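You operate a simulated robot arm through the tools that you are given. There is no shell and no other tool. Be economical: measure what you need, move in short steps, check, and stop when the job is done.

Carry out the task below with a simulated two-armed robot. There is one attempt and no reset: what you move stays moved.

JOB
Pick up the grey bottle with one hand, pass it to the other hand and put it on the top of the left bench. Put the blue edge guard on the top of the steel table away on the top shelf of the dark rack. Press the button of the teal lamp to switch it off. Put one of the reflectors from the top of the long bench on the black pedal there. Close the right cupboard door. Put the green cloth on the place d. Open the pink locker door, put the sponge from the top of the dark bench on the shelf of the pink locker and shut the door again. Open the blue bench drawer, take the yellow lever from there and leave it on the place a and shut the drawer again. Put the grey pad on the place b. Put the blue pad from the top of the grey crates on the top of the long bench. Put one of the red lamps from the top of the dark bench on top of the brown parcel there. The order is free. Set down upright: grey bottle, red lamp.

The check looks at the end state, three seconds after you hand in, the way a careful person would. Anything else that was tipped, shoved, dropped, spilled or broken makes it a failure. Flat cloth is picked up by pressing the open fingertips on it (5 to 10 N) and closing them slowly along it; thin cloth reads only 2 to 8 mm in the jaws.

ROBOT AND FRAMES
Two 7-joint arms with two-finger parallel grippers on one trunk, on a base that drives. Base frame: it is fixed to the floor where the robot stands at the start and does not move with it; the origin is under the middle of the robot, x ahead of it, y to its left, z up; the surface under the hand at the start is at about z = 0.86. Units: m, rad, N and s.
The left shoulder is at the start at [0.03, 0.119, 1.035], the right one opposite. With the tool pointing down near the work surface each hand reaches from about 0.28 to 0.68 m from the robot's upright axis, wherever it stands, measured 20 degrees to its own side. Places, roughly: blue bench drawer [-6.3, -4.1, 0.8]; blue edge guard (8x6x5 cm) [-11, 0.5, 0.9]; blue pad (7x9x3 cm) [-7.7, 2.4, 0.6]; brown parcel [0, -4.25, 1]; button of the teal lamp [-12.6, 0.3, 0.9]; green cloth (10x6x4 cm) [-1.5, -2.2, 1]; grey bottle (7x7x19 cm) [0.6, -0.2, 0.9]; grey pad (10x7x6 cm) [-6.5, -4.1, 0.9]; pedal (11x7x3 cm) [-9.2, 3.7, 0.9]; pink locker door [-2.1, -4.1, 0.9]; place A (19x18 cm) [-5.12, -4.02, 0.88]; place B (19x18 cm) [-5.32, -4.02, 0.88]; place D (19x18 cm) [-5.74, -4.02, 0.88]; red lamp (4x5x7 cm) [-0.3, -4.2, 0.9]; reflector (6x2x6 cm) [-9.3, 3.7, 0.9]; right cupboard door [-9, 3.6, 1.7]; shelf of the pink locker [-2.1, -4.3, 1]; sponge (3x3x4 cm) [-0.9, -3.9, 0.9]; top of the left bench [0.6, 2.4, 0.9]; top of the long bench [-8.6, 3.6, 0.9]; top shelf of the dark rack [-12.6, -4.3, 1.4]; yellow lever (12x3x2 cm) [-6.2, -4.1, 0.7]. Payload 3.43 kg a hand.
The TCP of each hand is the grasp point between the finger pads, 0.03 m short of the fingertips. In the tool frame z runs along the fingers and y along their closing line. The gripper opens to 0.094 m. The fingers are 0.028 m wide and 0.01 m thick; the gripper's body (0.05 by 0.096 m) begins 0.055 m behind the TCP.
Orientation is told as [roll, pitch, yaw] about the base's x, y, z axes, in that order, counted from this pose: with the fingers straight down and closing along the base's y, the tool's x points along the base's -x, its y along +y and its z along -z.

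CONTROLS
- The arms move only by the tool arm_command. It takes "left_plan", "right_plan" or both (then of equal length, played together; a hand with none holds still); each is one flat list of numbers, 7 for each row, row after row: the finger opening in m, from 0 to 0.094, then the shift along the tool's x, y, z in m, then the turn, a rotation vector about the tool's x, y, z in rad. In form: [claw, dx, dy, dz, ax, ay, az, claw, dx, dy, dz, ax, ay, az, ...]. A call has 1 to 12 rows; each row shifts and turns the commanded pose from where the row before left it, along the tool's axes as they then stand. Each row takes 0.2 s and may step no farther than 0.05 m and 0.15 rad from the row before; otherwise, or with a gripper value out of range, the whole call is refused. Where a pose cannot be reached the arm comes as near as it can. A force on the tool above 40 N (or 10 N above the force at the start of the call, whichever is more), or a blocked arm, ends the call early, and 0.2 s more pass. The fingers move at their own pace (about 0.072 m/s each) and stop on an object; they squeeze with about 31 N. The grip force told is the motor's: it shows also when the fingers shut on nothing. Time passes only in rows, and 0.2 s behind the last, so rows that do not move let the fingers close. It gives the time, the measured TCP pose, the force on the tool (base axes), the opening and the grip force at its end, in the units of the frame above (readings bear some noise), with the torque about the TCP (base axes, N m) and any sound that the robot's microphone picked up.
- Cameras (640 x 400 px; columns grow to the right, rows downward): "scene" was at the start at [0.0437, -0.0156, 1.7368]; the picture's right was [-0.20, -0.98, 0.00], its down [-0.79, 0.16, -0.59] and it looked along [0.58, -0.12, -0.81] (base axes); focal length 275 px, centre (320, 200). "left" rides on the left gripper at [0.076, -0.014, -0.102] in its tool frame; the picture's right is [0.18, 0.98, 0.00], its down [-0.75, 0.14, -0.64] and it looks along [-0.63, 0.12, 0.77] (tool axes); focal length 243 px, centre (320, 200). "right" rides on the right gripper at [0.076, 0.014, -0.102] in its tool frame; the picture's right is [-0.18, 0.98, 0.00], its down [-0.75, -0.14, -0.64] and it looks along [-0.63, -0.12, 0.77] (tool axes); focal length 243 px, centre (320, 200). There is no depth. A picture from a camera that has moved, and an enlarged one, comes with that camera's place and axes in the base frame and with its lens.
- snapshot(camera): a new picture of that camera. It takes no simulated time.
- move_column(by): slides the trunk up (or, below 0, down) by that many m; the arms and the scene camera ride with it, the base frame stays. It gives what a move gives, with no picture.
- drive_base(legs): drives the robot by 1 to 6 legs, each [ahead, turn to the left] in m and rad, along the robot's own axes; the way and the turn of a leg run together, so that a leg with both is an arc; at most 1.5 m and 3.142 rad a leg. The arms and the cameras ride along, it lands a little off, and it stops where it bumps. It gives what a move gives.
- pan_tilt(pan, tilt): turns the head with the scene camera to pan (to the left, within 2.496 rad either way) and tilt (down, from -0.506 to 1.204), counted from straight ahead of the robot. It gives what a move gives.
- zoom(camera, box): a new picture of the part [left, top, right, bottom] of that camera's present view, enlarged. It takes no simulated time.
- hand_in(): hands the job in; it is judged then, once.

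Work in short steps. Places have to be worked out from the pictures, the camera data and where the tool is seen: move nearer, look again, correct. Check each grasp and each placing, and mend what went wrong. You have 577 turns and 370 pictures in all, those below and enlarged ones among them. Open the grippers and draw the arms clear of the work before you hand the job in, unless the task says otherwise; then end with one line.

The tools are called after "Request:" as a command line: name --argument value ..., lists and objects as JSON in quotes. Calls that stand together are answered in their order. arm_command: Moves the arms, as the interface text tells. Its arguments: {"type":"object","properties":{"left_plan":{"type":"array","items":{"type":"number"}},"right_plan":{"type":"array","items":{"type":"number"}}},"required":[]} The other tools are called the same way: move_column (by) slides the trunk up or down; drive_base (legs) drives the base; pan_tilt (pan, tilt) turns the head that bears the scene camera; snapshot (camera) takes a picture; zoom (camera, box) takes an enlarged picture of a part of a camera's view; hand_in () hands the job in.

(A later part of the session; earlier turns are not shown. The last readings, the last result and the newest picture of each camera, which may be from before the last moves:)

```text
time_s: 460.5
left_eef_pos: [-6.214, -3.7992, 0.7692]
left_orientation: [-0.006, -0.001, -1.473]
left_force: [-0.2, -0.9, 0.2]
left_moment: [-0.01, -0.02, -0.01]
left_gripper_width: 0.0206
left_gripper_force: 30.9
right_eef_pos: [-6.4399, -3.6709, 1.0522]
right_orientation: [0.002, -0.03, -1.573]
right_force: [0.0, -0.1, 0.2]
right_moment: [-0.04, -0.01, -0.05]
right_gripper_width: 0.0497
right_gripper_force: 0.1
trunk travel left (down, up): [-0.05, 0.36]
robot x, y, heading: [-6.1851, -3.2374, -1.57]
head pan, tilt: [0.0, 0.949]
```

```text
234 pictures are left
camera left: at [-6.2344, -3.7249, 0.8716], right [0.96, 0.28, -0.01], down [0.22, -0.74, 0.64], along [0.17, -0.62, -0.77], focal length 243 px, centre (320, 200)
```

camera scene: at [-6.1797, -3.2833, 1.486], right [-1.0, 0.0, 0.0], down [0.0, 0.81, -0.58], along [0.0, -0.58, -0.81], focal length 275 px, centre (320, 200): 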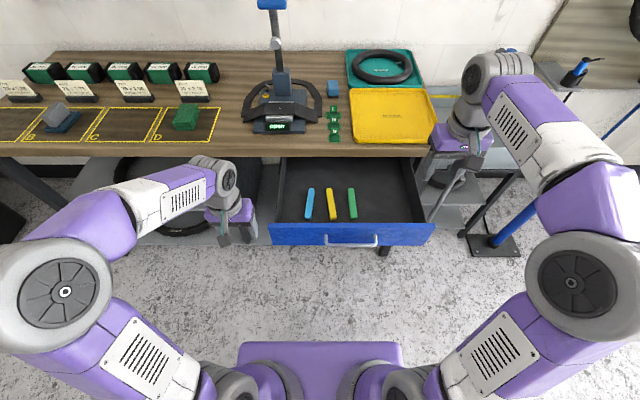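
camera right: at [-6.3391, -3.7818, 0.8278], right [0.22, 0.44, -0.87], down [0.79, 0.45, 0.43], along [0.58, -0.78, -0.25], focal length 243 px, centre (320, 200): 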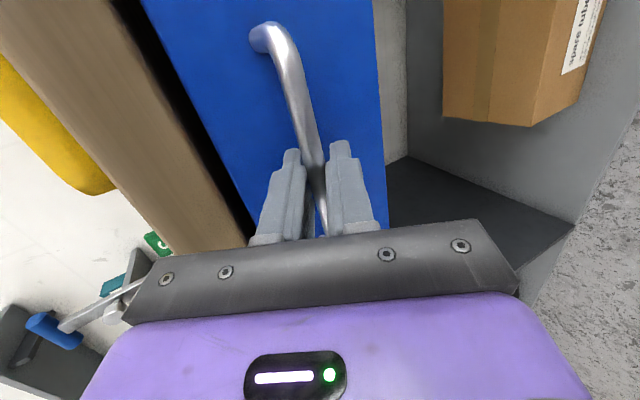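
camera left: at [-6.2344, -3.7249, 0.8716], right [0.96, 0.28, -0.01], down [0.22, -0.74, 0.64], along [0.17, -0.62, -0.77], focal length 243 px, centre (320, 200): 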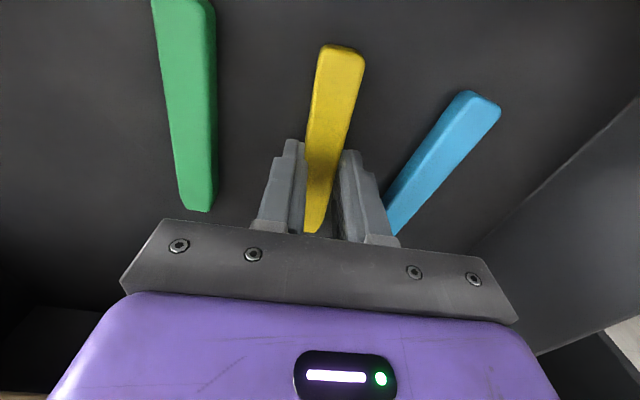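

Gripped (20 mm). I lift.

Request:
arm_command --left_plan '[0, 0, 0, -0.03, 0, 0, 0, 0, 0, 0, -0.045, 0, 0, 0, 0, 0, 0, -0.045, 0, 0, 0, 0, 0.01, 0, -0.045, 0, 0, 0, 0, 0.03, 0.0, -0.035, 0, 0, 0.1, 0, 0.03, 0.03, -0.02, 0, 0, 0, 0, 0.03, 0.035, 0, 0, 0, 0, 0, 0.0, 0.045, 0, 0, 0, 0]'

Request:
snapshot --camera "left"

Request:
snapshot --camera "scene"

```text
time_s: 462.3
left_eef_pos: [-6.1067, -3.6968, 0.9819]
left_orientation: [-0.005, -0.001, -1.574]
left_force: [0.2, 0.1, -1.1]
left_moment: [0.01, 0.02, 0.0]
left_gripper_width: 0.0207
left_gripper_force: 30.9
right_eef_pos: [-6.4387, -3.6709, 1.0536]
right_orientation: [-0.001, -0.03, -1.57]
right_force: [0.1, 0.2, -0.7]
right_moment: [-0.02, 0.04, -0.02]
right_gripper_width: 0.0499
right_gripper_force: 0.1
trunk travel left (down, up): [-0.05, 0.36]
robot x, y, heading: [-6.1816, -3.2414, -1.574]
head pan, tilt: [0.0, 0.949]
```

```text
233 pictures are left
camera left: at [-6.1197, -3.62, 1.0855], right [0.98, 0.18, -0.01], down [0.14, -0.75, 0.64], along [0.11, -0.63, -0.77], focal length 243 px, centre (320, 200)
```

left: 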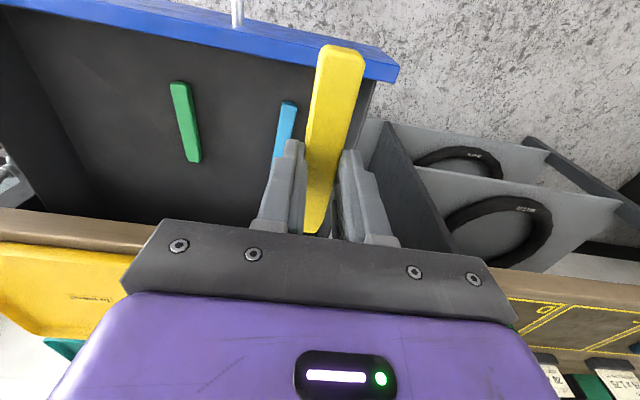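

```text
232 pictures are left
camera scene: at [-6.1788, -3.2822, 1.4861], right [-1.0, 0.0, 0.0], down [0.0, 0.81, -0.58], along [0.0, -0.58, -0.81], focal length 275 px, centre (320, 200)
```

scene: 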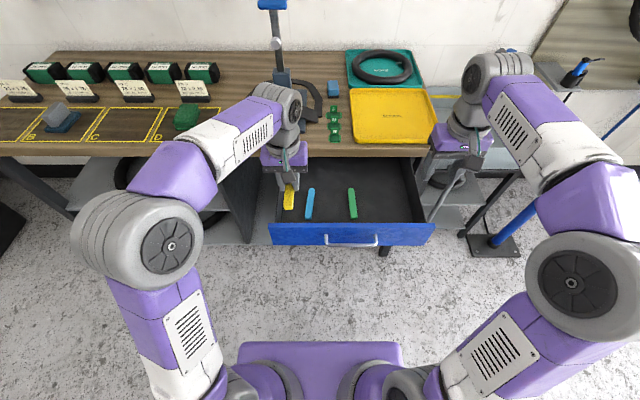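

Lever held. Next I close the drawer: retract the left hand, place the right hand's closed fingers in front of the handle bar, then drive forward.

Request:
arm_command --right_plan '[0.0, 0.045, 0, 0, 0, 0, 0, 0, 0.045, 0, 0, 0, 0, 0, 0, 0.035, 0.02, 0, 0, 0, 0, 0, 0, 0.035, 0.03, 0, 0, 0, 0, 0, 0.035, 0.03, 0, 0, 0, 0, 0, 0.035, 0.03, 0, 0, 0, 0, 0, 0.035, 0.03, 0, 0, 0, 0, 0, 0.01, 0.045, 0, 0, 0, 0, 0, 0, 0.045, 0, 0, 0, 0, 0, 0, 0.04, 0, 0, 0]' --left_plan '[0, 0.03, 0.01, -0.035, 0, 0, 0, 0, 0.03, 0.01, -0.035, 0, 0, 0, 0, 0.03, 0.01, -0.035, 0, 0, 0, 0, 0.03, 0.02, -0.02, 0, 0, 0, 0, 0, 0.03, 0, 0, 0, 0, 0, 0, 0.03, 0, 0, 0, 0, 0, 0, 0, 0, 0, 0, 0, 0, 0, 0, 0, 0, 0, 0, 0, 0, 0, 0, 0, 0, 0, 0, 0, 0, 0, 0, 0, 0]'

Request:
snapshot --camera "scene"

```text
time_s: 464.5
left_eef_pos: [-5.9984, -3.5785, 1.1126]
left_orientation: [-0.004, -0.003, -1.575]
left_force: [0.5, -0.5, -0.9]
left_moment: [0.02, 0.01, 0.03]
left_gripper_width: 0.0207
left_gripper_force: 31.3
right_eef_pos: [-6.2671, -3.5526, 0.8004]
right_orientation: [0.0, -0.031, -1.572]
right_force: [0.3, -0.6, 0.9]
right_moment: [-0.01, -0.01, 0.01]
right_gripper_width: 0.0
right_gripper_force: 31.1
trunk travel left (down, up): [-0.05, 0.36]
robot x, y, heading: [-6.1802, -3.2343, -1.568]
head pan, tilt: [0.0, 0.949]
```

```text
231 pictures are left
camera scene: at [-6.1795, -3.2827, 1.4861], right [-1.0, 0.0, 0.0], down [0.0, 0.81, -0.58], along [0.0, -0.58, -0.81], focal length 275 px, centre (320, 200)
```

scene: 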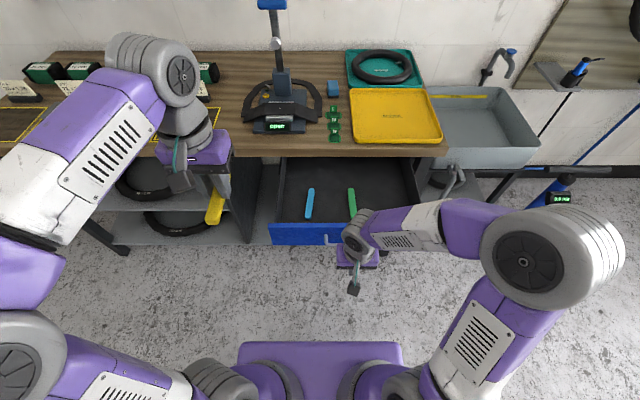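

I drive forward 0.28 m to push the drawer in.

Request:
drive_base --legs '[[0.28, 0]]'

Request:
snapshot --camera "scene"

```text
time_s: 466.5
left_eef_pos: [-5.9964, -3.8546, 1.1109]
left_orientation: [-0.007, 0.0, -1.57]
left_force: [0.6, -0.2, -0.2]
left_moment: [0.04, -0.01, 0.0]
left_gripper_width: 0.0207
left_gripper_force: 31.3
right_eef_pos: [-6.2656, -3.831, 0.8009]
right_orientation: [0.003, -0.029, -1.569]
right_force: [-0.6, 0.2, 0.8]
right_moment: [0.01, -0.01, 0.01]
right_gripper_width: 0.0
right_gripper_force: 31.5
trunk travel left (down, up): [-0.05, 0.36]
robot x, y, heading: [-6.18, -3.5148, -1.567]
head pan, tilt: [0.0, 0.949]
```

```text
230 pictures are left
camera scene: at [-6.1788, -3.5598, 1.4861], right [-1.0, 0.0, 0.0], down [0.0, 0.81, -0.58], along [0.0, -0.58, -0.81], focal length 275 px, centre (320, 200)
```

scene: 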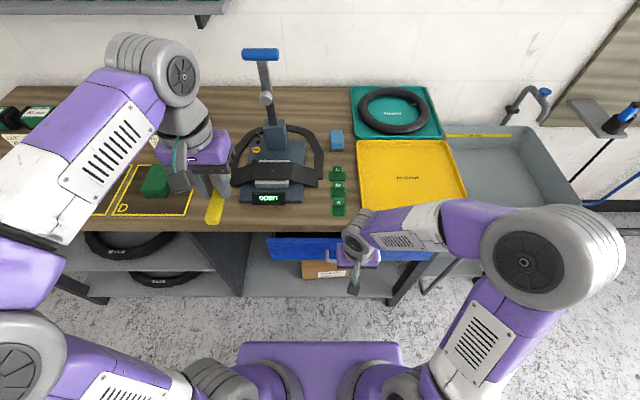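

Nearly in. I push on with the arm until it stops.

Request:
arm_command --right_plan '[0, -0.02, 0, 0, 0, 0, 0, 0, -0.02, 0, 0, 0, 0, 0, 0, -0.015, 0, 0, 0, 0, 0, 0, -0.015, 0, 0, 0, 0, 0, 0, 0, 0, 0, 0, 0, 0]'

Request:
snapshot --camera "scene"

```text
time_s: 467.2
left_eef_pos: [-5.9957, -3.8544, 1.1128]
left_orientation: [-0.006, 0.0, -1.572]
left_force: [-0.6, -0.2, -0.1]
left_moment: [0.06, 0.0, 0.0]
left_gripper_width: 0.0207
left_gripper_force: 31.1
right_eef_pos: [-6.2665, -3.8684, 0.8022]
right_orientation: [-0.006, -0.008, -1.568]
right_force: [0.8, 19.9, 6.4]
right_moment: [-1.46, 0.21, -0.25]
right_gripper_width: 0.0004
right_gripper_force: 31.2
trunk travel left (down, up): [-0.05, 0.36]
robot x, y, heading: [-6.1806, -3.5171, -1.566]
head pan, tilt: [0.0, 0.949]
stopped in row 3 (right hand): the force on the tool passed its limit at 48 N (the readings are from after the stop); the commanded pose is now the measured one
```

```text
229 pictures are left
camera scene: at [-6.1786, -3.5569, 1.4863], right [-1.0, 0.0, 0.0], down [0.0, 0.81, -0.58], along [0.0, -0.58, -0.81], focal length 275 px, centre (320, 200)
```

scene: 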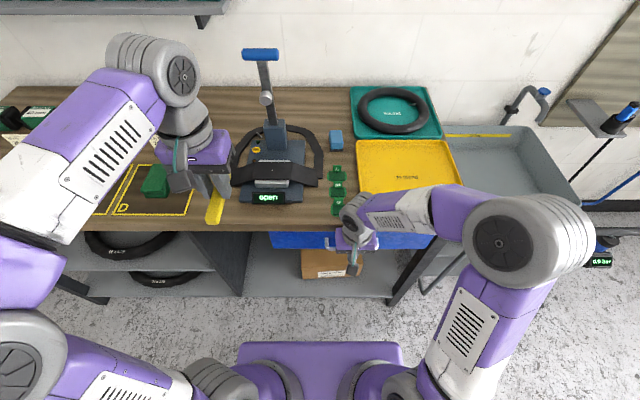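

The palm may be touching the bench edge rather than the drawer stopping. I back off, tilt the fingers forward, and push again to be sure.

Request:
arm_command --right_plan '[0, 0.025, 0, 0, 0, 0, 0, 0, 0, 0, 0, 0, -0.15, 0, 0, 0, 0, 0, 0, -0.15, 0, 0, 0, 0, 0, 0, -0.1, 0, 0, -0.01, 0, 0.01, 0, 0, 0, 0, -0.012, 0, 0.004, 0, 0, 0, 0, -0.012, 0, 0.005, 0, 0, 0, 0, -0.01, 0, 0.004, 0, 0, 0, 0, 0, 0, 0, 0, 0, 0]'

Request:
snapshot --camera "right"

```text
time_s: 468.7
left_eef_pos: [-5.9964, -3.8548, 1.1132]
left_orientation: [-0.006, 0.0, -1.571]
left_force: [-0.6, -1.2, -0.4]
left_moment: [0.0, -0.01, 0.0]
left_gripper_width: 0.0205
left_gripper_force: 31.4
right_eef_pos: [-6.2645, -3.8674, 0.7931]
right_orientation: [-0.006, -0.392, -1.563]
right_force: [1.7, 9.9, -1.0]
right_moment: [0.06, -0.05, 0.05]
right_gripper_width: 0.0
right_gripper_force: 30.7
right hand out of reach, approached as far as the arm can: row 4
trunk travel left (down, up): [-0.05, 0.36]
robot x, y, heading: [-6.18, -3.5159, -1.569]
head pan, tilt: [0.0, 0.949]
stopped in row 7 (right hand): the force on the tool passed its limit at 52 N (the readings are from after the stop); the commanded pose is now the measured one
```

```text
228 pictures are left
camera right: at [-6.2516, -3.7581, 0.8589], right [0.98, -0.16, 0.06], down [-0.13, -0.45, 0.88], along [-0.11, -0.88, -0.47], focal length 243 px, centre (320, 200)
```

right: 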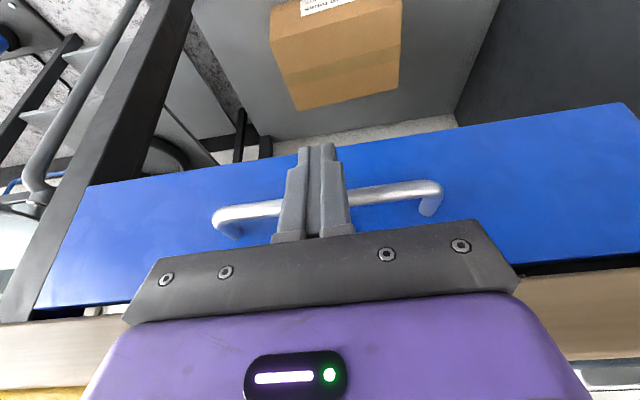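

The fingers now press the bar firmly with the drawer shut. I withdraw the right hand, straighten it and raise the trunk.

Request:
arm_command --right_plan '[0, 0.04, 0, -0.02, 0, 0, 0, 0.04, 0.04, 0, -0.02, 0, 0.15, 0, 0.04, 0, 0, -0.04, 0, 0.15, 0, 0.04, 0, 0, -0.04, 0, 0.09, 0, 0.04, 0, -0.03, -0.03, 0, 0, 0, 0.04, 0, -0.045, 0, 0, 0, 0, 0.04, 0, -0.045, 0, 0, 0, 0, 0.04, 0, -0.045, 0, 0, 0, 0]'

Request:
move_column --by 0.25

Request:
drive_base --legs '[[-0.3, 0], [0, 1.57], [0.85, 0], [0, -1.57], [0.28, 0]]'

Request:
pan_tilt --pan 0.1 --tilt 0.9

Request:
snapshot --camera "scene"

```text
time_s: 470.5
left_eef_pos: [-5.9978, -3.8543, 1.1123]
left_orientation: [-0.005, -0.002, -1.571]
left_force: [-0.2, 0.6, 0.0]
left_moment: [0.0, 0.02, -0.01]
left_gripper_width: 0.0205
left_gripper_force: 30.8
right_eef_pos: [-6.4215, -3.7958, 0.9147]
right_orientation: [-0.004, -0.007, -1.563]
right_force: [0.8, 0.8, -0.1]
right_moment: [0.03, -0.02, -0.03]
right_gripper_width: 0.0401
right_gripper_force: 0.1
right hand out of reach, approached as far as the arm can: row 1, 2
trunk travel left (down, up): [-0.05, 0.36]
robot x, y, heading: [-6.1787, -3.5167, -1.562]
head pan, tilt: [0.0, 0.949]
```

```text
time_s: 473.1
left_eef_pos: [-5.9962, -3.8549, 1.3631]
left_orientation: [-0.006, -0.001, -1.571]
left_force: [-0.1, 0.0, -0.3]
left_moment: [0.0, 0.03, 0.01]
left_gripper_width: 0.0208
left_gripper_force: 31.4
right_eef_pos: [-6.4209, -3.7964, 1.1644]
right_orientation: [-0.003, -0.007, -1.563]
right_force: [-0.1, -1.3, -0.9]
right_moment: [-0.02, 0.0, -0.01]
right_gripper_width: 0.0397
right_gripper_force: 0.1
trunk travel left (down, up): [-0.3, 0.11]
robot x, y, heading: [-6.1806, -3.5144, -1.565]
head pan, tilt: [0.0, 0.949]
```

```text
time_s: 488.3
left_eef_pos: [-5.0967, -3.7823, 1.363]
left_orientation: [-0.006, -0.002, -1.491]
left_force: [0.4, -0.4, -0.3]
left_moment: [0.0, 0.01, 0.0]
left_gripper_width: 0.021
left_gripper_force: 30.9
right_eef_pos: [-5.5251, -3.756, 1.165]
right_orientation: [-0.005, -0.008, -1.484]
right_force: [-0.4, -0.3, -0.2]
right_moment: [0.05, -0.01, 0.0]
right_gripper_width: 0.04
right_gripper_force: 0.1
trunk travel left (down, up): [-0.3, 0.11]
robot x, y, heading: [-5.3093, -3.4555, -1.489]
head pan, tilt: [0.0, 0.949]
```

```text
time_s: 489.0
left_eef_pos: [-5.0973, -3.7821, 1.3636]
left_orientation: [-0.005, -0.001, -1.492]
left_force: [1.1, 0.2, 0.2]
left_moment: [0.03, 0.01, 0.02]
left_gripper_width: 0.0207
left_gripper_force: 30.8
right_eef_pos: [-5.5251, -3.7569, 1.1648]
right_orientation: [-0.006, -0.007, -1.484]
right_force: [-0.1, -0.7, 0.2]
right_moment: [0.01, 0.03, 0.02]
right_gripper_width: 0.04
right_gripper_force: 0.0
trunk travel left (down, up): [-0.3, 0.11]
robot x, y, heading: [-5.3064, -3.4546, -1.491]
head pan, tilt: [0.099, 0.901]
```

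```text
227 pictures are left
camera scene: at [-5.2947, -3.5027, 1.7397], right [-0.98, -0.18, 0.0], down [-0.14, 0.77, -0.62], along [0.11, -0.61, -0.78], focal length 275 px, centre (320, 200)
```

scene: 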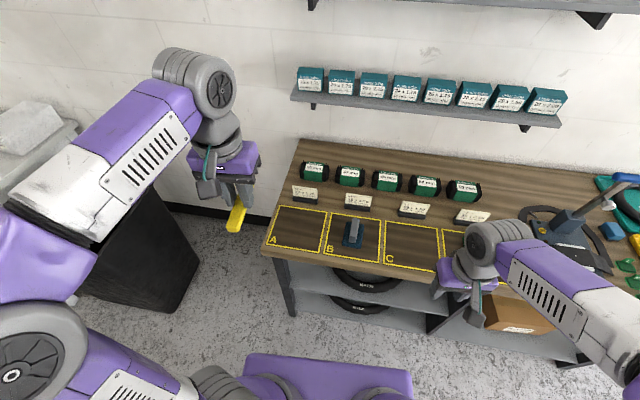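

A's centre is (-5.119,-4.022). I lower the left hand and move forward over A.

Request:
arm_command --left_plan '[0, 0, 0, 0.045, 0, 0, 0, 0, 0, 0, 0.045, 0, 0, 0, 0, 0, 0, 0.045, 0, 0, 0, 0, 0, 0, 0.045, 0, 0, 0, 0, 0, 0, 0.045, 0, 0, 0, 0, 0, 0, 0.045, 0, 0, 0, 0, -0.0475, -0.008, 0, 0, 0, 0, 0, -0.0475, -0.008, 0, 0, 0, 0, 0, -0.0475, -0.008, 0, 0, 0, 0, 0, -0.0475, -0.008, 0, 0, 0, 0, 0, -0.0475, -0.008, 0, 0, 0, 0]'

Request:
snapshot --camera "left"

```text
time_s: 491.4
left_eef_pos: [-5.1177, -4.0214, 1.0893]
left_orientation: [-0.002, 0.001, -1.492]
left_force: [1.0, 0.1, -0.6]
left_moment: [0.06, -0.02, 0.0]
left_gripper_width: 0.0206
left_gripper_force: 31.0
right_eef_pos: [-5.5253, -3.7588, 1.1633]
right_orientation: [-0.005, -0.003, -1.486]
right_force: [-0.2, -0.7, -0.1]
right_moment: [0.02, -0.02, 0.01]
right_gripper_width: 0.0397
right_gripper_force: 0.0
trunk travel left (down, up): [-0.3, 0.11]
robot x, y, heading: [-5.307, -3.4537, -1.49]
head pan, tilt: [0.099, 0.901]
```

```text
226 pictures are left
camera left: at [-5.1384, -3.9464, 1.1926], right [0.97, 0.26, 0.0], down [0.2, -0.74, 0.64], along [0.16, -0.62, -0.77], focal length 243 px, centre (320, 200)
```

left: 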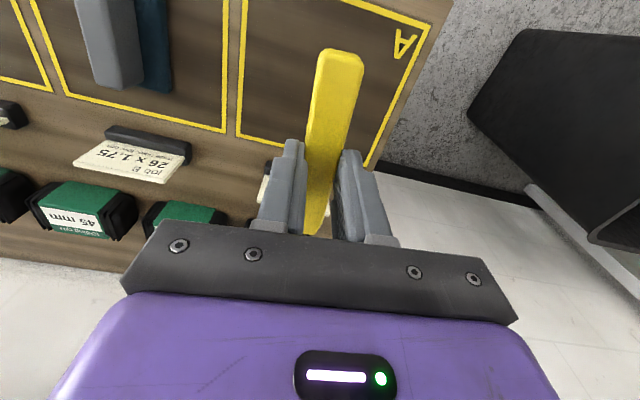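

Centred over A. I descend to ~1.5 cm above and then to contact.

Request:
arm_command --left_plan '[0, 0, 0, 0.045, 0, 0, 0, 0, 0, 0, 0.045, 0, 0, 0, 0, 0, 0, 0.045, 0, 0, 0, 0, 0, 0, 0.015, 0, 0, 0, 0, 0, 0, 0.005, 0, 0, 0, 0, 0, 0, 0.004, 0, 0, 0, 0, 0, 0, 0, 0, 0, 0]'

```text
time_s: 493.0
left_eef_pos: [-5.1211, -4.0214, 0.9339]
left_orientation: [-0.005, -0.003, -1.493]
left_force: [-0.1, 0.0, 0.2]
left_moment: [0.02, -0.02, 0.03]
left_gripper_width: 0.0207
left_gripper_force: 31.4
right_eef_pos: [-5.5255, -3.7554, 1.1649]
right_orientation: [-0.005, -0.008, -1.483]
right_force: [0.0, -0.1, 1.0]
right_moment: [-0.05, -0.02, 0.0]
right_gripper_width: 0.0399
right_gripper_force: 0.0
trunk travel left (down, up): [-0.3, 0.11]
robot x, y, heading: [-5.3096, -3.4564, -1.491]
head pan, tilt: [0.099, 0.901]
```

Request:
arm_command --left_plan '[0, 0, 0, 0.005, 0, 0, 0, 0, 0, 0, 0.005, 0, 0, 0, 0, 0, 0, 0.004, 0, 0, 0, 0, 0, 0, 0.004, 0, 0, 0, 0, 0, 0, 0, 0, 0, 0]'

```text
time_s: 494.2
left_eef_pos: [-5.1213, -4.0216, 0.9171]
left_orientation: [-0.006, -0.002, -1.493]
left_force: [-1.0, -0.4, -0.4]
left_moment: [-0.01, -0.04, -0.03]
left_gripper_width: 0.0205
left_gripper_force: 30.7
right_eef_pos: [-5.5251, -3.7566, 1.1641]
right_orientation: [-0.005, -0.006, -1.484]
right_force: [0.1, 0.1, 0.3]
right_moment: [-0.01, 0.02, -0.02]
right_gripper_width: 0.0401
right_gripper_force: 0.0
trunk travel left (down, up): [-0.3, 0.11]
robot x, y, heading: [-5.3065, -3.4556, -1.49]
head pan, tilt: [0.099, 0.901]
```

Request:
arm_command --left_plan '[0, 0, 0, 0.003, 0, 0, 0, 0, 0, 0, 0.003, 0, 0, 0, 0, 0, 0, 0.002, 0, 0, 0, 0, 0, 0, 0, 0, 0, 0]'

```text
time_s: 495.2
left_eef_pos: [-5.1208, -4.0226, 0.9113]
left_orientation: [-0.005, -0.008, -1.494]
left_force: [1.3, -2.6, 22.0]
left_moment: [-0.1, -0.1, -0.01]
left_gripper_width: 0.0208
left_gripper_force: 31.0
right_eef_pos: [-5.5261, -3.7556, 1.1646]
right_orientation: [-0.004, -0.009, -1.485]
right_force: [0.4, -0.1, 0.5]
right_moment: [-0.05, -0.04, 0.02]
right_gripper_width: 0.0397
right_gripper_force: 0.1
trunk travel left (down, up): [-0.3, 0.11]
robot x, y, heading: [-5.3062, -3.4573, -1.489]
head pan, tilt: [0.099, 0.901]
```

Contact. I release and lift.

Request:
arm_command --left_plan '[0, 0, 0, -0.002, 0, 0, 0, 0.03, 0, 0, 0, 0, 0, 0, 0.05, 0, 0, 0, 0, 0, 0, 0.05, 0, 0, 0, 0, 0, 0, 0.05, 0, 0, -0.03, 0, 0, 0, 0.05, 0, 0, -0.045, 0, 0, 0, 0.05, 0, 0, -0.045, 0, 0, 0, 0.05, 0.01, 0, -0.045, 0, 0, 0, 0.05, 0.03, 0, -0.035, 0, 0, 0, 0.05, 0.045, 0, 0, 0, 0, 0, 0.05, 0.045, 0, 0, 0, 0, 0, 0.05, 0.045, 0, 0, 0, 0, 0]'

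Request:
snapshot --camera "scene"

```text
time_s: 497.8
left_eef_pos: [-5.137, -3.8485, 1.1104]
left_orientation: [-0.005, -0.003, -1.494]
left_force: [-0.5, -1.2, 0.1]
left_moment: [0.0, 0.04, 0.0]
left_gripper_width: 0.0498
left_gripper_force: 0.0
right_eef_pos: [-5.5254, -3.7559, 1.1649]
right_orientation: [-0.006, -0.008, -1.485]
right_force: [-0.6, 1.1, -0.2]
right_moment: [-0.02, 0.06, -0.01]
right_gripper_width: 0.04
right_gripper_force: 0.1
trunk travel left (down, up): [-0.3, 0.11]
robot x, y, heading: [-5.3094, -3.4551, -1.491]
head pan, tilt: [0.099, 0.901]
```

```text
225 pictures are left
camera scene: at [-5.2944, -3.5005, 1.7398], right [-0.98, -0.18, 0.0], down [-0.14, 0.77, -0.62], along [0.11, -0.61, -0.78], focal length 275 px, centre (320, 200)
```

scene: 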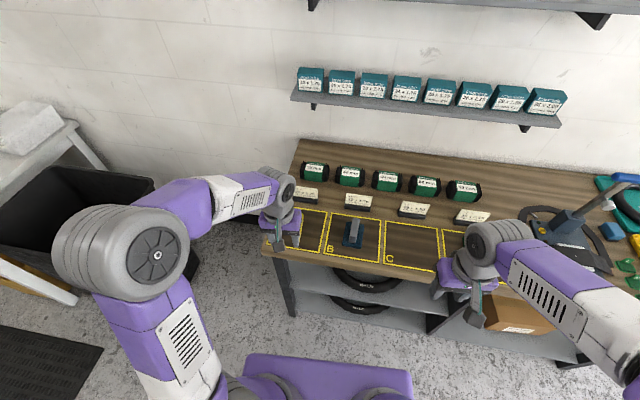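

I back away 0.4 m and verify A, B, D and the drawer.

Request:
drive_base --legs '[[-0.4, 0]]'

Request:
pan_tilt --pan -0.35 --tilt 0.6

Request:
snapshot --camera "scene"

Request:
pan_tilt --pan -1.9 --tilt 0.3

Request:
snapshot --camera "scene"

```text
time_s: 500.3
left_eef_pos: [-5.1703, -3.447, 1.1105]
left_orientation: [-0.005, -0.002, -1.488]
left_force: [0.3, 0.5, 1.1]
left_moment: [-0.03, 0.02, 0.03]
left_gripper_width: 0.0498
left_gripper_force: 0.2
right_eef_pos: [-5.558, -3.3547, 1.1648]
right_orientation: [-0.007, -0.007, -1.482]
right_force: [-0.1, 0.1, -0.8]
right_moment: [0.02, 0.0, 0.0]
right_gripper_width: 0.0401
right_gripper_force: 0.1
trunk travel left (down, up): [-0.3, 0.11]
robot x, y, heading: [-5.3434, -3.0512, -1.484]
head pan, tilt: [0.099, 0.901]
```

```text
time_s: 501.2
left_eef_pos: [-5.1704, -3.4468, 1.1103]
left_orientation: [-0.004, -0.001, -1.487]
left_force: [0.4, -0.6, -0.3]
left_moment: [0.0, 0.01, 0.0]
left_gripper_width: 0.05
left_gripper_force: 0.0
right_eef_pos: [-5.5582, -3.3543, 1.1637]
right_orientation: [-0.007, -0.006, -1.482]
right_force: [-0.6, -0.6, 0.7]
right_moment: [0.01, 0.01, -0.01]
right_gripper_width: 0.0398
right_gripper_force: 0.1
trunk travel left (down, up): [-0.3, 0.11]
robot x, y, heading: [-5.3413, -3.0561, -1.487]
head pan, tilt: [-0.351, 0.6]
```

```text
224 pictures are left
camera scene: at [-5.3656, -3.1111, 1.7644], right [-0.97, 0.26, 0.0], down [0.15, 0.55, -0.82], along [-0.21, -0.8, -0.57], focal length 275 px, centre (320, 200)
```

scene: 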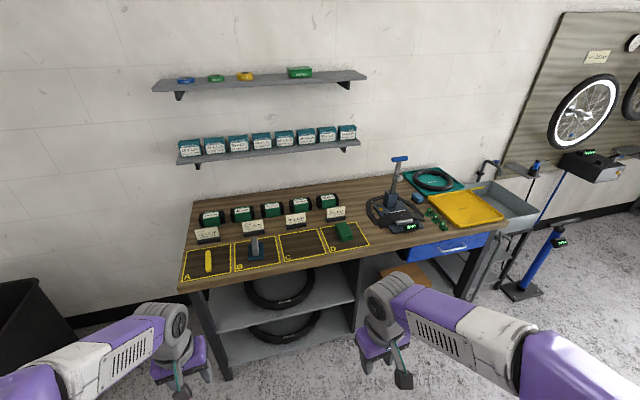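

```text
time_s: 502.8
left_eef_pos: [-5.1706, -3.4463, 1.1095]
left_orientation: [-0.006, -0.003, -1.487]
left_force: [0.0, 0.0, 1.2]
left_moment: [0.01, 0.0, 0.01]
left_gripper_width: 0.0499
left_gripper_force: 0.1
right_eef_pos: [-5.558, -3.3559, 1.1648]
right_orientation: [-0.007, -0.006, -1.482]
right_force: [1.1, 0.2, -0.8]
right_moment: [0.01, 0.01, 0.03]
right_gripper_width: 0.0401
right_gripper_force: 0.0
trunk travel left (down, up): [-0.3, 0.11]
robot x, y, heading: [-5.34, -3.0559, -1.483]
head pan, tilt: [-1.901, 0.3]
```

```text
223 pictures are left
camera scene: at [-5.4333, -3.0033, 1.792], right [0.24, 0.97, 0.0], down [0.29, -0.07, -0.96], along [-0.93, 0.23, -0.3], focal length 275 px, centre (320, 200)
```

scene: 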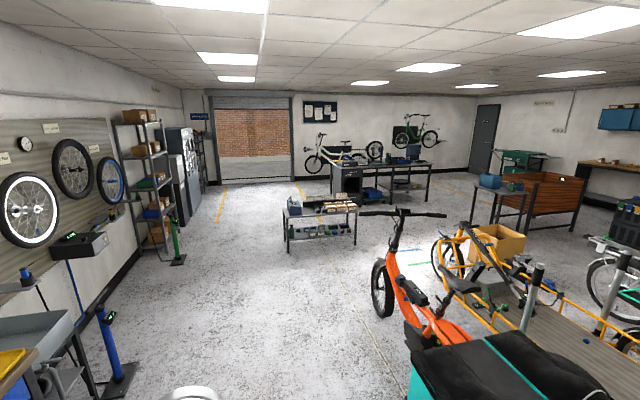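

All three placings and the shut drawer look right. Now to the steel table at (-11,0.5): I drive west along y≈-3.15.

Request:
drive_base --legs '[[0, -1.625], [1.5, 0], [1.5, 0]]'

Request:
pan_tilt --pan -0.3 --tilt 0.4

Request:
snapshot --camera "scene"

```text
time_s: 521.3
left_eef_pos: [-8.7373, -3.2827, 1.1097]
left_orientation: [-0.005, -0.003, -3.087]
left_force: [-0.4, 0.5, -0.3]
left_moment: [-0.02, 0.0, 0.0]
left_gripper_width: 0.0499
left_gripper_force: 0.0
right_eef_pos: [-8.6359, -2.8987, 1.1649]
right_orientation: [-0.005, -0.007, -3.08]
right_force: [-0.6, -0.2, 1.0]
right_moment: [-0.01, 0.0, 0.0]
right_gripper_width: 0.04
right_gripper_force: 0.0
trunk travel left (down, up): [-0.3, 0.11]
robot x, y, heading: [-8.3388, -3.1225, -3.081]
head pan, tilt: [-1.901, 0.3]
```

```text
time_s: 523.0
left_eef_pos: [-8.7383, -3.2829, 1.1108]
left_orientation: [-0.006, -0.004, -3.086]
left_force: [-0.1, -0.2, 0.0]
left_moment: [0.03, 0.0, 0.01]
left_gripper_width: 0.0502
left_gripper_force: 0.1
right_eef_pos: [-8.6363, -2.8983, 1.1648]
right_orientation: [-0.005, -0.007, -3.079]
right_force: [-0.8, 0.1, -0.1]
right_moment: [0.0, 0.0, -0.02]
right_gripper_width: 0.04
right_gripper_force: 0.1
trunk travel left (down, up): [-0.3, 0.11]
robot x, y, heading: [-8.342, -3.1225, -3.08]
head pan, tilt: [-0.3, 0.4]
```

```text
222 pictures are left
camera scene: at [-8.3994, -3.0993, 1.7827], right [0.24, 0.97, 0.0], down [0.38, -0.09, -0.92], along [-0.89, 0.22, -0.39], focal length 275 px, centre (320, 200)
```

scene: 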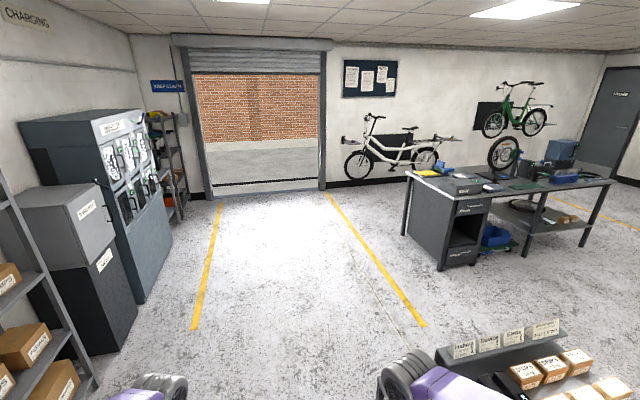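

The table spans x≈-10.4…-11.1, y≈-1.35…0.75; the edge guard lies near its west side. I drive round its south end to the west side.

Request:
drive_base --legs '[[0, 0.1], [1.5, 0], [0, -0.81], [1.3, 0], [1.1, 0]]'

Request:
pan_tilt --pan -0.9 --tilt 0.35

Request:
snapshot --camera "scene"

```text
time_s: 544.2
left_eef_pos: [-12.1681, -1.8794, 1.1103]
left_orientation: [-0.006, -0.002, 2.551]
left_force: [0.8, 0.4, 0.1]
left_moment: [0.01, 0.0, -0.02]
left_gripper_width: 0.0501
left_gripper_force: 0.1
right_eef_pos: [-11.8551, -1.633, 1.1644]
right_orientation: [-0.006, -0.008, 2.558]
right_force: [-0.2, -0.2, 0.6]
right_moment: [0.0, -0.03, 0.04]
right_gripper_width: 0.04
right_gripper_force: 0.0
trunk travel left (down, up): [-0.3, 0.11]
robot x, y, heading: [-11.7543, -1.991, 2.551]
head pan, tilt: [-0.3, 0.4]
```

```text
time_s: 545.2
left_eef_pos: [-12.1682, -1.8788, 1.1097]
left_orientation: [-0.006, -0.001, 2.551]
left_force: [0.7, 0.0, -0.3]
left_moment: [0.0, 0.0, -0.02]
left_gripper_width: 0.0499
left_gripper_force: 0.2
right_eef_pos: [-11.8546, -1.6321, 1.1639]
right_orientation: [-0.005, -0.007, 2.561]
right_force: [-0.1, 0.0, -0.8]
right_moment: [-0.02, -0.01, -0.01]
right_gripper_width: 0.0399
right_gripper_force: 0.1
trunk travel left (down, up): [-0.3, 0.11]
robot x, y, heading: [-11.7516, -1.9884, 2.56]
head pan, tilt: [-0.901, 0.351]
```

```text
221 pictures are left
camera scene: at [-11.7354, -1.9139, 1.7873], right [1.0, 0.09, 0.0], down [0.03, -0.34, -0.94], along [-0.08, 0.94, -0.34], focal length 275 px, centre (320, 200)
```

scene: 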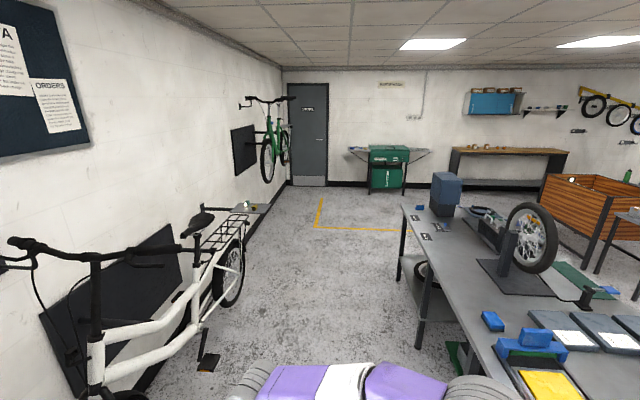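

The small blue guard is on the near-west part of the table (px 420,207), and the lamp on the wall ledge opposite. I drive north to y≈0.4 between them and face the table.

Request:
drive_base --legs '[[0, -0.985], [1.5, 0], [0.9, 0], [0, -1.571]]'

Request:
pan_tilt --pan 0 --tilt 0.75

Request:
snapshot --camera "scene"

```text
time_s: 563.1
left_eef_pos: [-11.331, 0.4588, 1.1095]
left_orientation: [-0.006, -0.002, -0.08]
left_force: [-0.5, 0.9, -0.2]
left_moment: [0.01, 0.0, -0.03]
left_gripper_width: 0.0501
left_gripper_force: 0.0
right_eef_pos: [-11.483, 0.0915, 1.1639]
right_orientation: [-0.005, -0.006, -0.074]
right_force: [-0.6, 0.3, -0.8]
right_moment: [-0.04, 0.0, 0.02]
right_gripper_width: 0.0402
right_gripper_force: 0.0
trunk travel left (down, up): [-0.3, 0.11]
robot x, y, heading: [-11.7444, 0.3478, -0.075]
head pan, tilt: [-0.901, 0.351]
```

```text
time_s: 564.3
left_eef_pos: [-11.33, 0.4604, 1.11]
left_orientation: [-0.005, -0.002, -0.08]
left_force: [0.2, 0.2, -0.5]
left_moment: [-0.01, 0.0, -0.02]
left_gripper_width: 0.05
left_gripper_force: 0.1
right_eef_pos: [-11.4826, 0.0913, 1.1642]
right_orientation: [-0.007, -0.007, -0.076]
right_force: [-0.3, -0.2, 0.5]
right_moment: [-0.01, 0.01, 0.0]
right_gripper_width: 0.0403
right_gripper_force: 0.1
trunk travel left (down, up): [-0.3, 0.11]
robot x, y, heading: [-11.7439, 0.355, -0.071]
head pan, tilt: [0.0, 0.75]
```

```text
220 pictures are left
camera scene: at [-11.6907, 0.3485, 1.7517], right [-0.08, -1.0, 0.0], down [-0.68, 0.05, -0.73], along [0.73, -0.06, -0.68], focal length 275 px, centre (320, 200)
```

scene: 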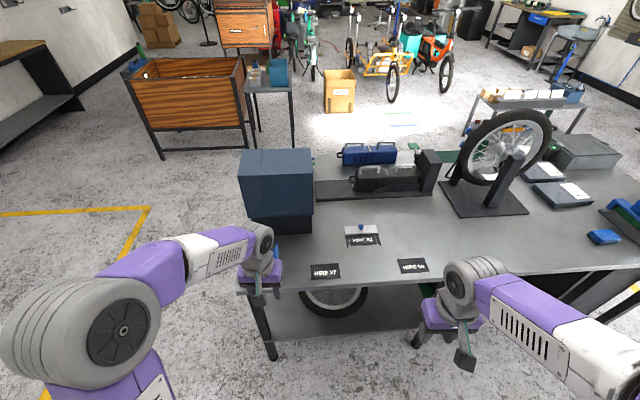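

The guard is hidden behind the left gripper; I take the left hand camera's view.

Request:
snapshot --camera "left"

```text
219 pictures are left
camera left: at [-11.4077, 0.4521, 1.2128], right [-0.1, 0.99, -0.01], down [0.76, 0.08, 0.64], along [0.64, 0.06, -0.77], focal length 243 px, centre (320, 200)
```

left: 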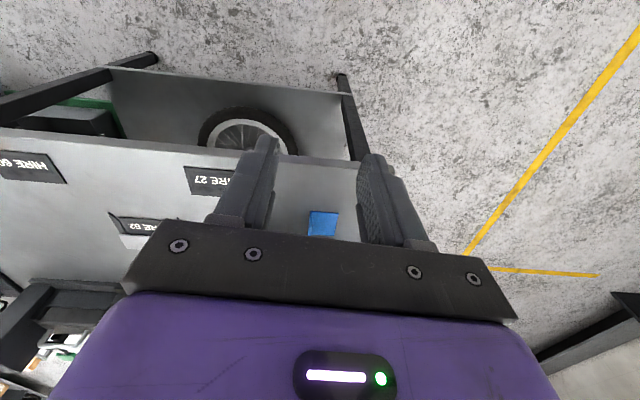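

The guard is at about (-11.09,0.487). I drive 0.14 m closer and bring the left hand over it.

Request:
drive_base --legs '[[0.14, 0.07]]'

Request:
arm_command --left_plan '[0.09, -0.03, 0, -0.02, 0, 0, 0, 0.09, -0.03, 0, -0.02, 0, 0, 0]'

Request:
snapshot --camera "left"

```text
time_s: 565.6
left_eef_pos: [-11.1964, 0.4818, 1.1107]
left_orientation: [-0.006, -0.002, -0.009]
left_force: [-0.3, 0.2, 0.4]
left_moment: [-0.02, 0.02, 0.02]
left_gripper_width: 0.0499
left_gripper_force: 0.0
right_eef_pos: [-11.3234, 0.1034, 1.1641]
right_orientation: [-0.006, -0.005, -0.003]
right_force: [0.3, 0.1, -0.1]
right_moment: [0.02, 0.03, 0.0]
right_gripper_width: 0.04
right_gripper_force: 0.1
trunk travel left (down, up): [-0.3, 0.11]
robot x, y, heading: [-11.6068, 0.345, -0.008]
head pan, tilt: [0.0, 0.75]
```

```text
time_s: 566.2
left_eef_pos: [-11.1372, 0.4813, 1.1531]
left_orientation: [-0.006, 0.0, -0.01]
left_force: [0.7, -0.8, 0.5]
left_moment: [0.02, 0.01, 0.0]
left_gripper_width: 0.0898
left_gripper_force: 0.0
right_eef_pos: [-11.3232, 0.1031, 1.1639]
right_orientation: [-0.005, -0.004, -0.004]
right_force: [0.6, 0.4, 0.9]
right_moment: [-0.02, 0.0, 0.02]
right_gripper_width: 0.04
right_gripper_force: 0.1
trunk travel left (down, up): [-0.3, 0.11]
robot x, y, heading: [-11.607, 0.3496, -0.009]
head pan, tilt: [0.0, 0.75]
```

```text
218 pictures are left
camera left: at [-11.2133, 0.4689, 1.2548], right [-0.17, 0.98, -0.01], down [0.76, 0.14, 0.64], along [0.63, 0.11, -0.77], focal length 243 px, centre (320, 200)
```

left: 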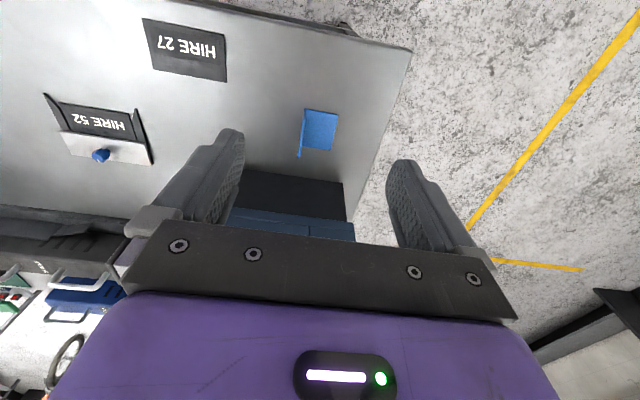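

Request:
zoom --camera "left" --box '[256, 80, 384, 180]'

```text
4.00 times, centred on (320, 130) of left
camera zoom: at [-11.2133, 0.4689, 1.2548], right [-0.17, 0.98, -0.01], down [0.76, 0.14, 0.64], along [0.63, 0.11, -0.77], focal length 970 px, centre (320, 480)
```

zoom: 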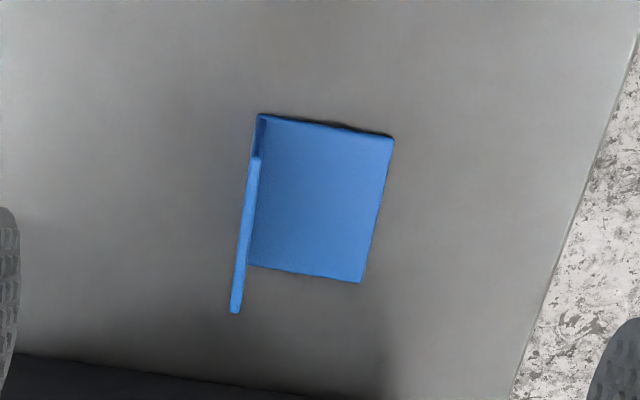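

It is an L-profile: flat plate with a vertical flange at y≈0.491. I'll pinch the flange. I move above and descend to z≈1.0.

Request:
arm_command --left_plan '[0.05, -0.04, 0.005, 0.02, 0, 0, -0.05, 0.05, -0.039, 0.005, 0.02, 0, 0, 0, 0.05, 0, 0, 0.04, 0, 0, 0, 0.05, 0, 0, 0.04, 0, 0, 0, 0.05, 0, 0, 0.03, 0, 0, 0, 0.05, 0, 0, 0, 0, 0, 0]'

Request:
zoom --camera "left" --box '[200, 50, 440, 250]'

```text
time_s: 567.6
left_eef_pos: [-11.055, 0.4925, 0.9994]
left_orientation: [-0.005, -0.001, 0.04]
left_force: [-0.3, 0.5, -0.5]
left_moment: [0.01, 0.04, 0.02]
left_gripper_width: 0.05
left_gripper_force: 0.1
right_eef_pos: [-11.3245, 0.1058, 1.1638]
right_orientation: [-0.005, -0.008, -0.002]
right_force: [0.6, 0.7, -0.4]
right_moment: [-0.01, 0.0, 0.01]
right_gripper_width: 0.0402
right_gripper_force: 0.1
trunk travel left (down, up): [-0.3, 0.11]
robot x, y, heading: [-11.6011, 0.3474, -0.009]
head pan, tilt: [0.0, 0.75]
```

```text
2.00 times, centred on (320, 150) of left
camera zoom: at [-11.1315, 0.4759, 1.102], right [-0.22, 0.97, -0.01], down [0.75, 0.17, 0.64], along [0.63, 0.14, -0.77], focal length 485 px, centre (320, 300)
```

zoom: 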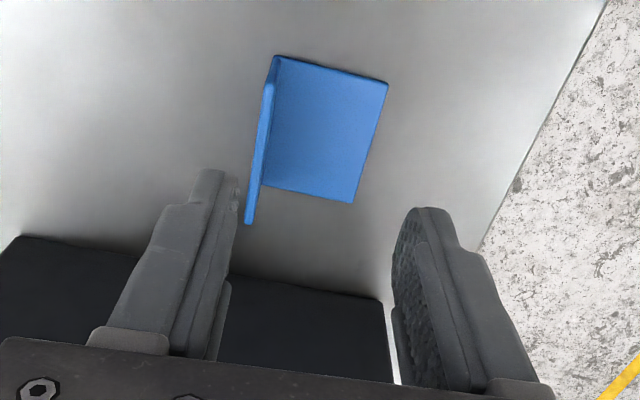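

My earlier conversion was off; the flange is at y≈0.469, x≈-11.053, along x. I correct and descend to z≈0.928, then close.

Request:
arm_command --left_plan '[0.05, 0, -0.0235, 0, 0, 0, 0.04, 0.05, 0, 0, 0.03, 0, 0, 0, 0.05, 0, 0, 0.03, 0, 0, 0, 0.05, 0, 0, 0.008, 0, 0, 0, 0.05, 0, 0, 0, 0, 0, 0]'

Request:
snapshot --camera "left"

```text
time_s: 568.8
left_eef_pos: [-11.0579, 0.4696, 0.9303]
left_orientation: [-0.005, -0.002, -0.001]
left_force: [0.8, 0.3, -0.6]
left_moment: [0.01, 0.0, -0.01]
left_gripper_width: 0.0501
left_gripper_force: 0.0
right_eef_pos: [-11.3243, 0.1047, 1.165]
right_orientation: [-0.006, -0.006, -0.004]
right_force: [-0.8, 0.5, -0.8]
right_moment: [0.0, -0.04, 0.0]
right_gripper_width: 0.0398
right_gripper_force: 0.1
trunk travel left (down, up): [-0.3, 0.11]
robot x, y, heading: [-11.6043, 0.3447, -0.01]
head pan, tilt: [0.0, 0.75]
```

```text
215 pictures are left
camera left: at [-11.1341, 0.4557, 1.0327], right [-0.18, 0.98, -0.01], down [0.75, 0.14, 0.64], along [0.63, 0.11, -0.77], focal length 243 px, centre (320, 200)
```

left: 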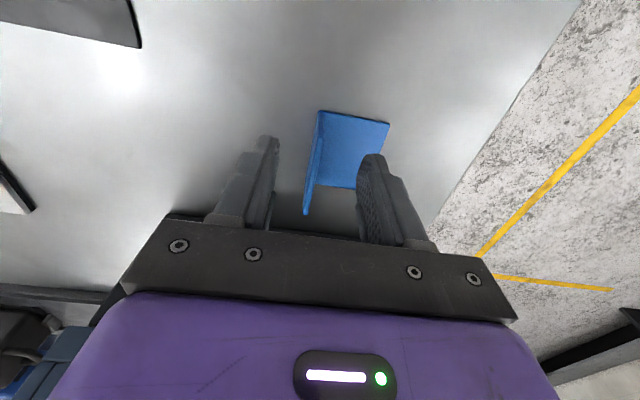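

The flange is between the fingers. I lower 1 cm and close.

Request:
arm_command --left_plan '[0.05, 0, 0, 0.01, 0, 0, 0, 0.03, 0, 0, 0, 0, 0, 0, 0.01, 0, 0, 0, 0, 0, 0, 0.0, 0, 0, 0, 0, 0, 0, 0.0, 0, 0, 0, 0, 0, 0]'

Request:
snapshot --camera "left"

```text
time_s: 570.0
left_eef_pos: [-11.0577, 0.4677, 0.9205]
left_orientation: [-0.005, -0.002, 0.002]
left_force: [0.5, 0.8, 1.2]
left_moment: [-0.02, -0.03, 0.0]
left_gripper_width: 0.0
left_gripper_force: 31.4
right_eef_pos: [-11.325, 0.1043, 1.1646]
right_orientation: [-0.004, -0.006, -0.003]
right_force: [0.8, 0.2, -0.4]
right_moment: [-0.01, 0.02, 0.03]
right_gripper_width: 0.0401
right_gripper_force: 0.1
trunk travel left (down, up): [-0.3, 0.11]
robot x, y, heading: [-11.6062, 0.3491, -0.006]
head pan, tilt: [0.0, 0.75]
```

```text
214 pictures are left
camera left: at [-11.1338, 0.4542, 1.024], right [-0.18, 0.98, -0.01], down [0.75, 0.14, 0.64], along [0.63, 0.11, -0.77], focal length 243 px, centre (320, 200)
```

left: 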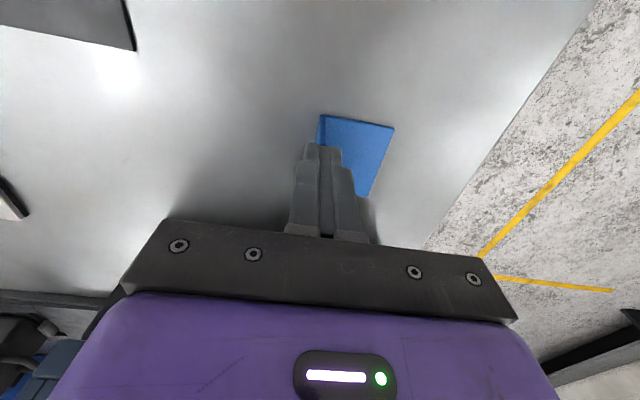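

The fingers closed above it: the table top is lower (~0.83). I reopen, shift 1.5 cm in +x and descend 4.3 cm, then close again.

Request:
arm_command --left_plan '[0.05, 0, 0, -0.005, 0, 0, 0, 0.05, -0.015, -0.001, 0, 0, 0, 0, 0.05, 0, 0, 0.025, 0, 0, 0, 0.05, 0, 0, 0.02, 0, 0, 0, 0.05, 0, 0, 0, 0, 0, 0]'

Request:
snapshot --camera "left"

```text
time_s: 571.2
left_eef_pos: [-11.0405, 0.4678, 0.8832]
left_orientation: [-0.004, -0.001, 0.0]
left_force: [-0.3, -0.1, 0.2]
left_moment: [0.01, -0.01, 0.02]
left_gripper_width: 0.0501
left_gripper_force: 0.2
right_eef_pos: [-11.3255, 0.1056, 1.1639]
right_orientation: [-0.004, -0.007, -0.004]
right_force: [0.1, 0.4, 0.8]
right_moment: [0.01, 0.02, 0.01]
right_gripper_width: 0.0401
right_gripper_force: 0.1
trunk travel left (down, up): [-0.3, 0.11]
robot x, y, heading: [-11.6033, 0.3482, -0.007]
head pan, tilt: [0.0, 0.75]
```

```text
213 pictures are left
camera left: at [-11.1175, 0.4533, 0.9847], right [-0.18, 0.98, -0.01], down [0.75, 0.14, 0.64], along [0.63, 0.11, -0.77], focal length 243 px, centre (320, 200)
```

left: 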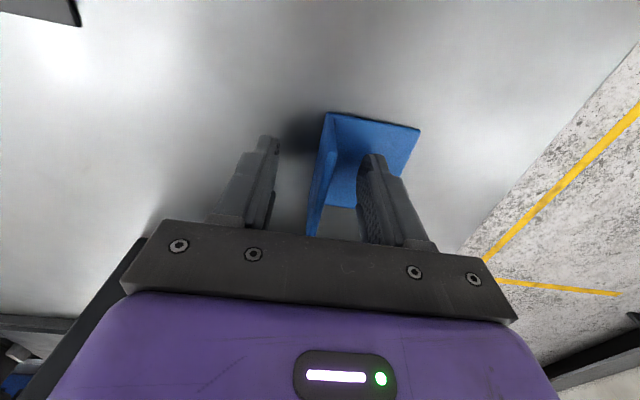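

Request:
arm_command --left_plan '[0.05, 0, 0, 0.005, 0, 0, 0, 0.03, 0, 0, 0, 0, 0, 0, 0.01, 0, 0, 0, 0, 0, 0, 0.0, 0, 0, 0, 0, 0, 0, 0.0, 0, 0, 0, 0, 0, 0]'

Request:
snapshot --camera "left"

```text
time_s: 572.4
left_eef_pos: [-11.0413, 0.4676, 0.8767]
left_orientation: [-0.005, -0.001, -0.001]
left_force: [0.0, 0.1, 0.2]
left_moment: [0.03, 0.0, 0.05]
left_gripper_width: 0.0082
left_gripper_force: 31.0
right_eef_pos: [-11.3242, 0.1041, 1.1646]
right_orientation: [-0.005, -0.008, -0.001]
right_force: [-0.6, 1.2, 0.3]
right_moment: [-0.01, -0.03, 0.0]
right_gripper_width: 0.04
right_gripper_force: 0.0
trunk travel left (down, up): [-0.3, 0.11]
robot x, y, heading: [-11.605, 0.3465, -0.004]
head pan, tilt: [0.0, 0.75]
```

```text
212 pictures are left
camera left: at [-11.1179, 0.454, 0.9798], right [-0.18, 0.98, -0.01], down [0.75, 0.14, 0.64], along [0.63, 0.11, -0.77], focal length 243 px, centre (320, 200)
```

left: 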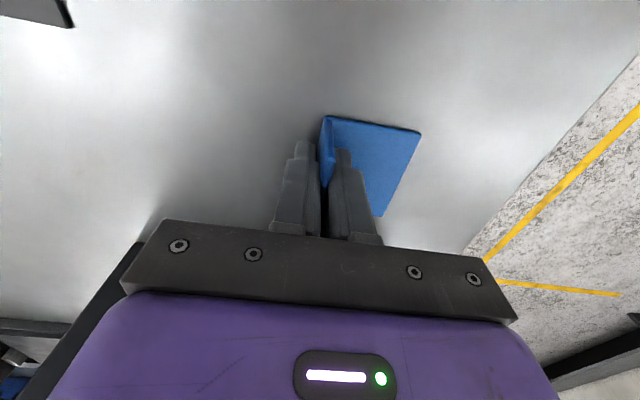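

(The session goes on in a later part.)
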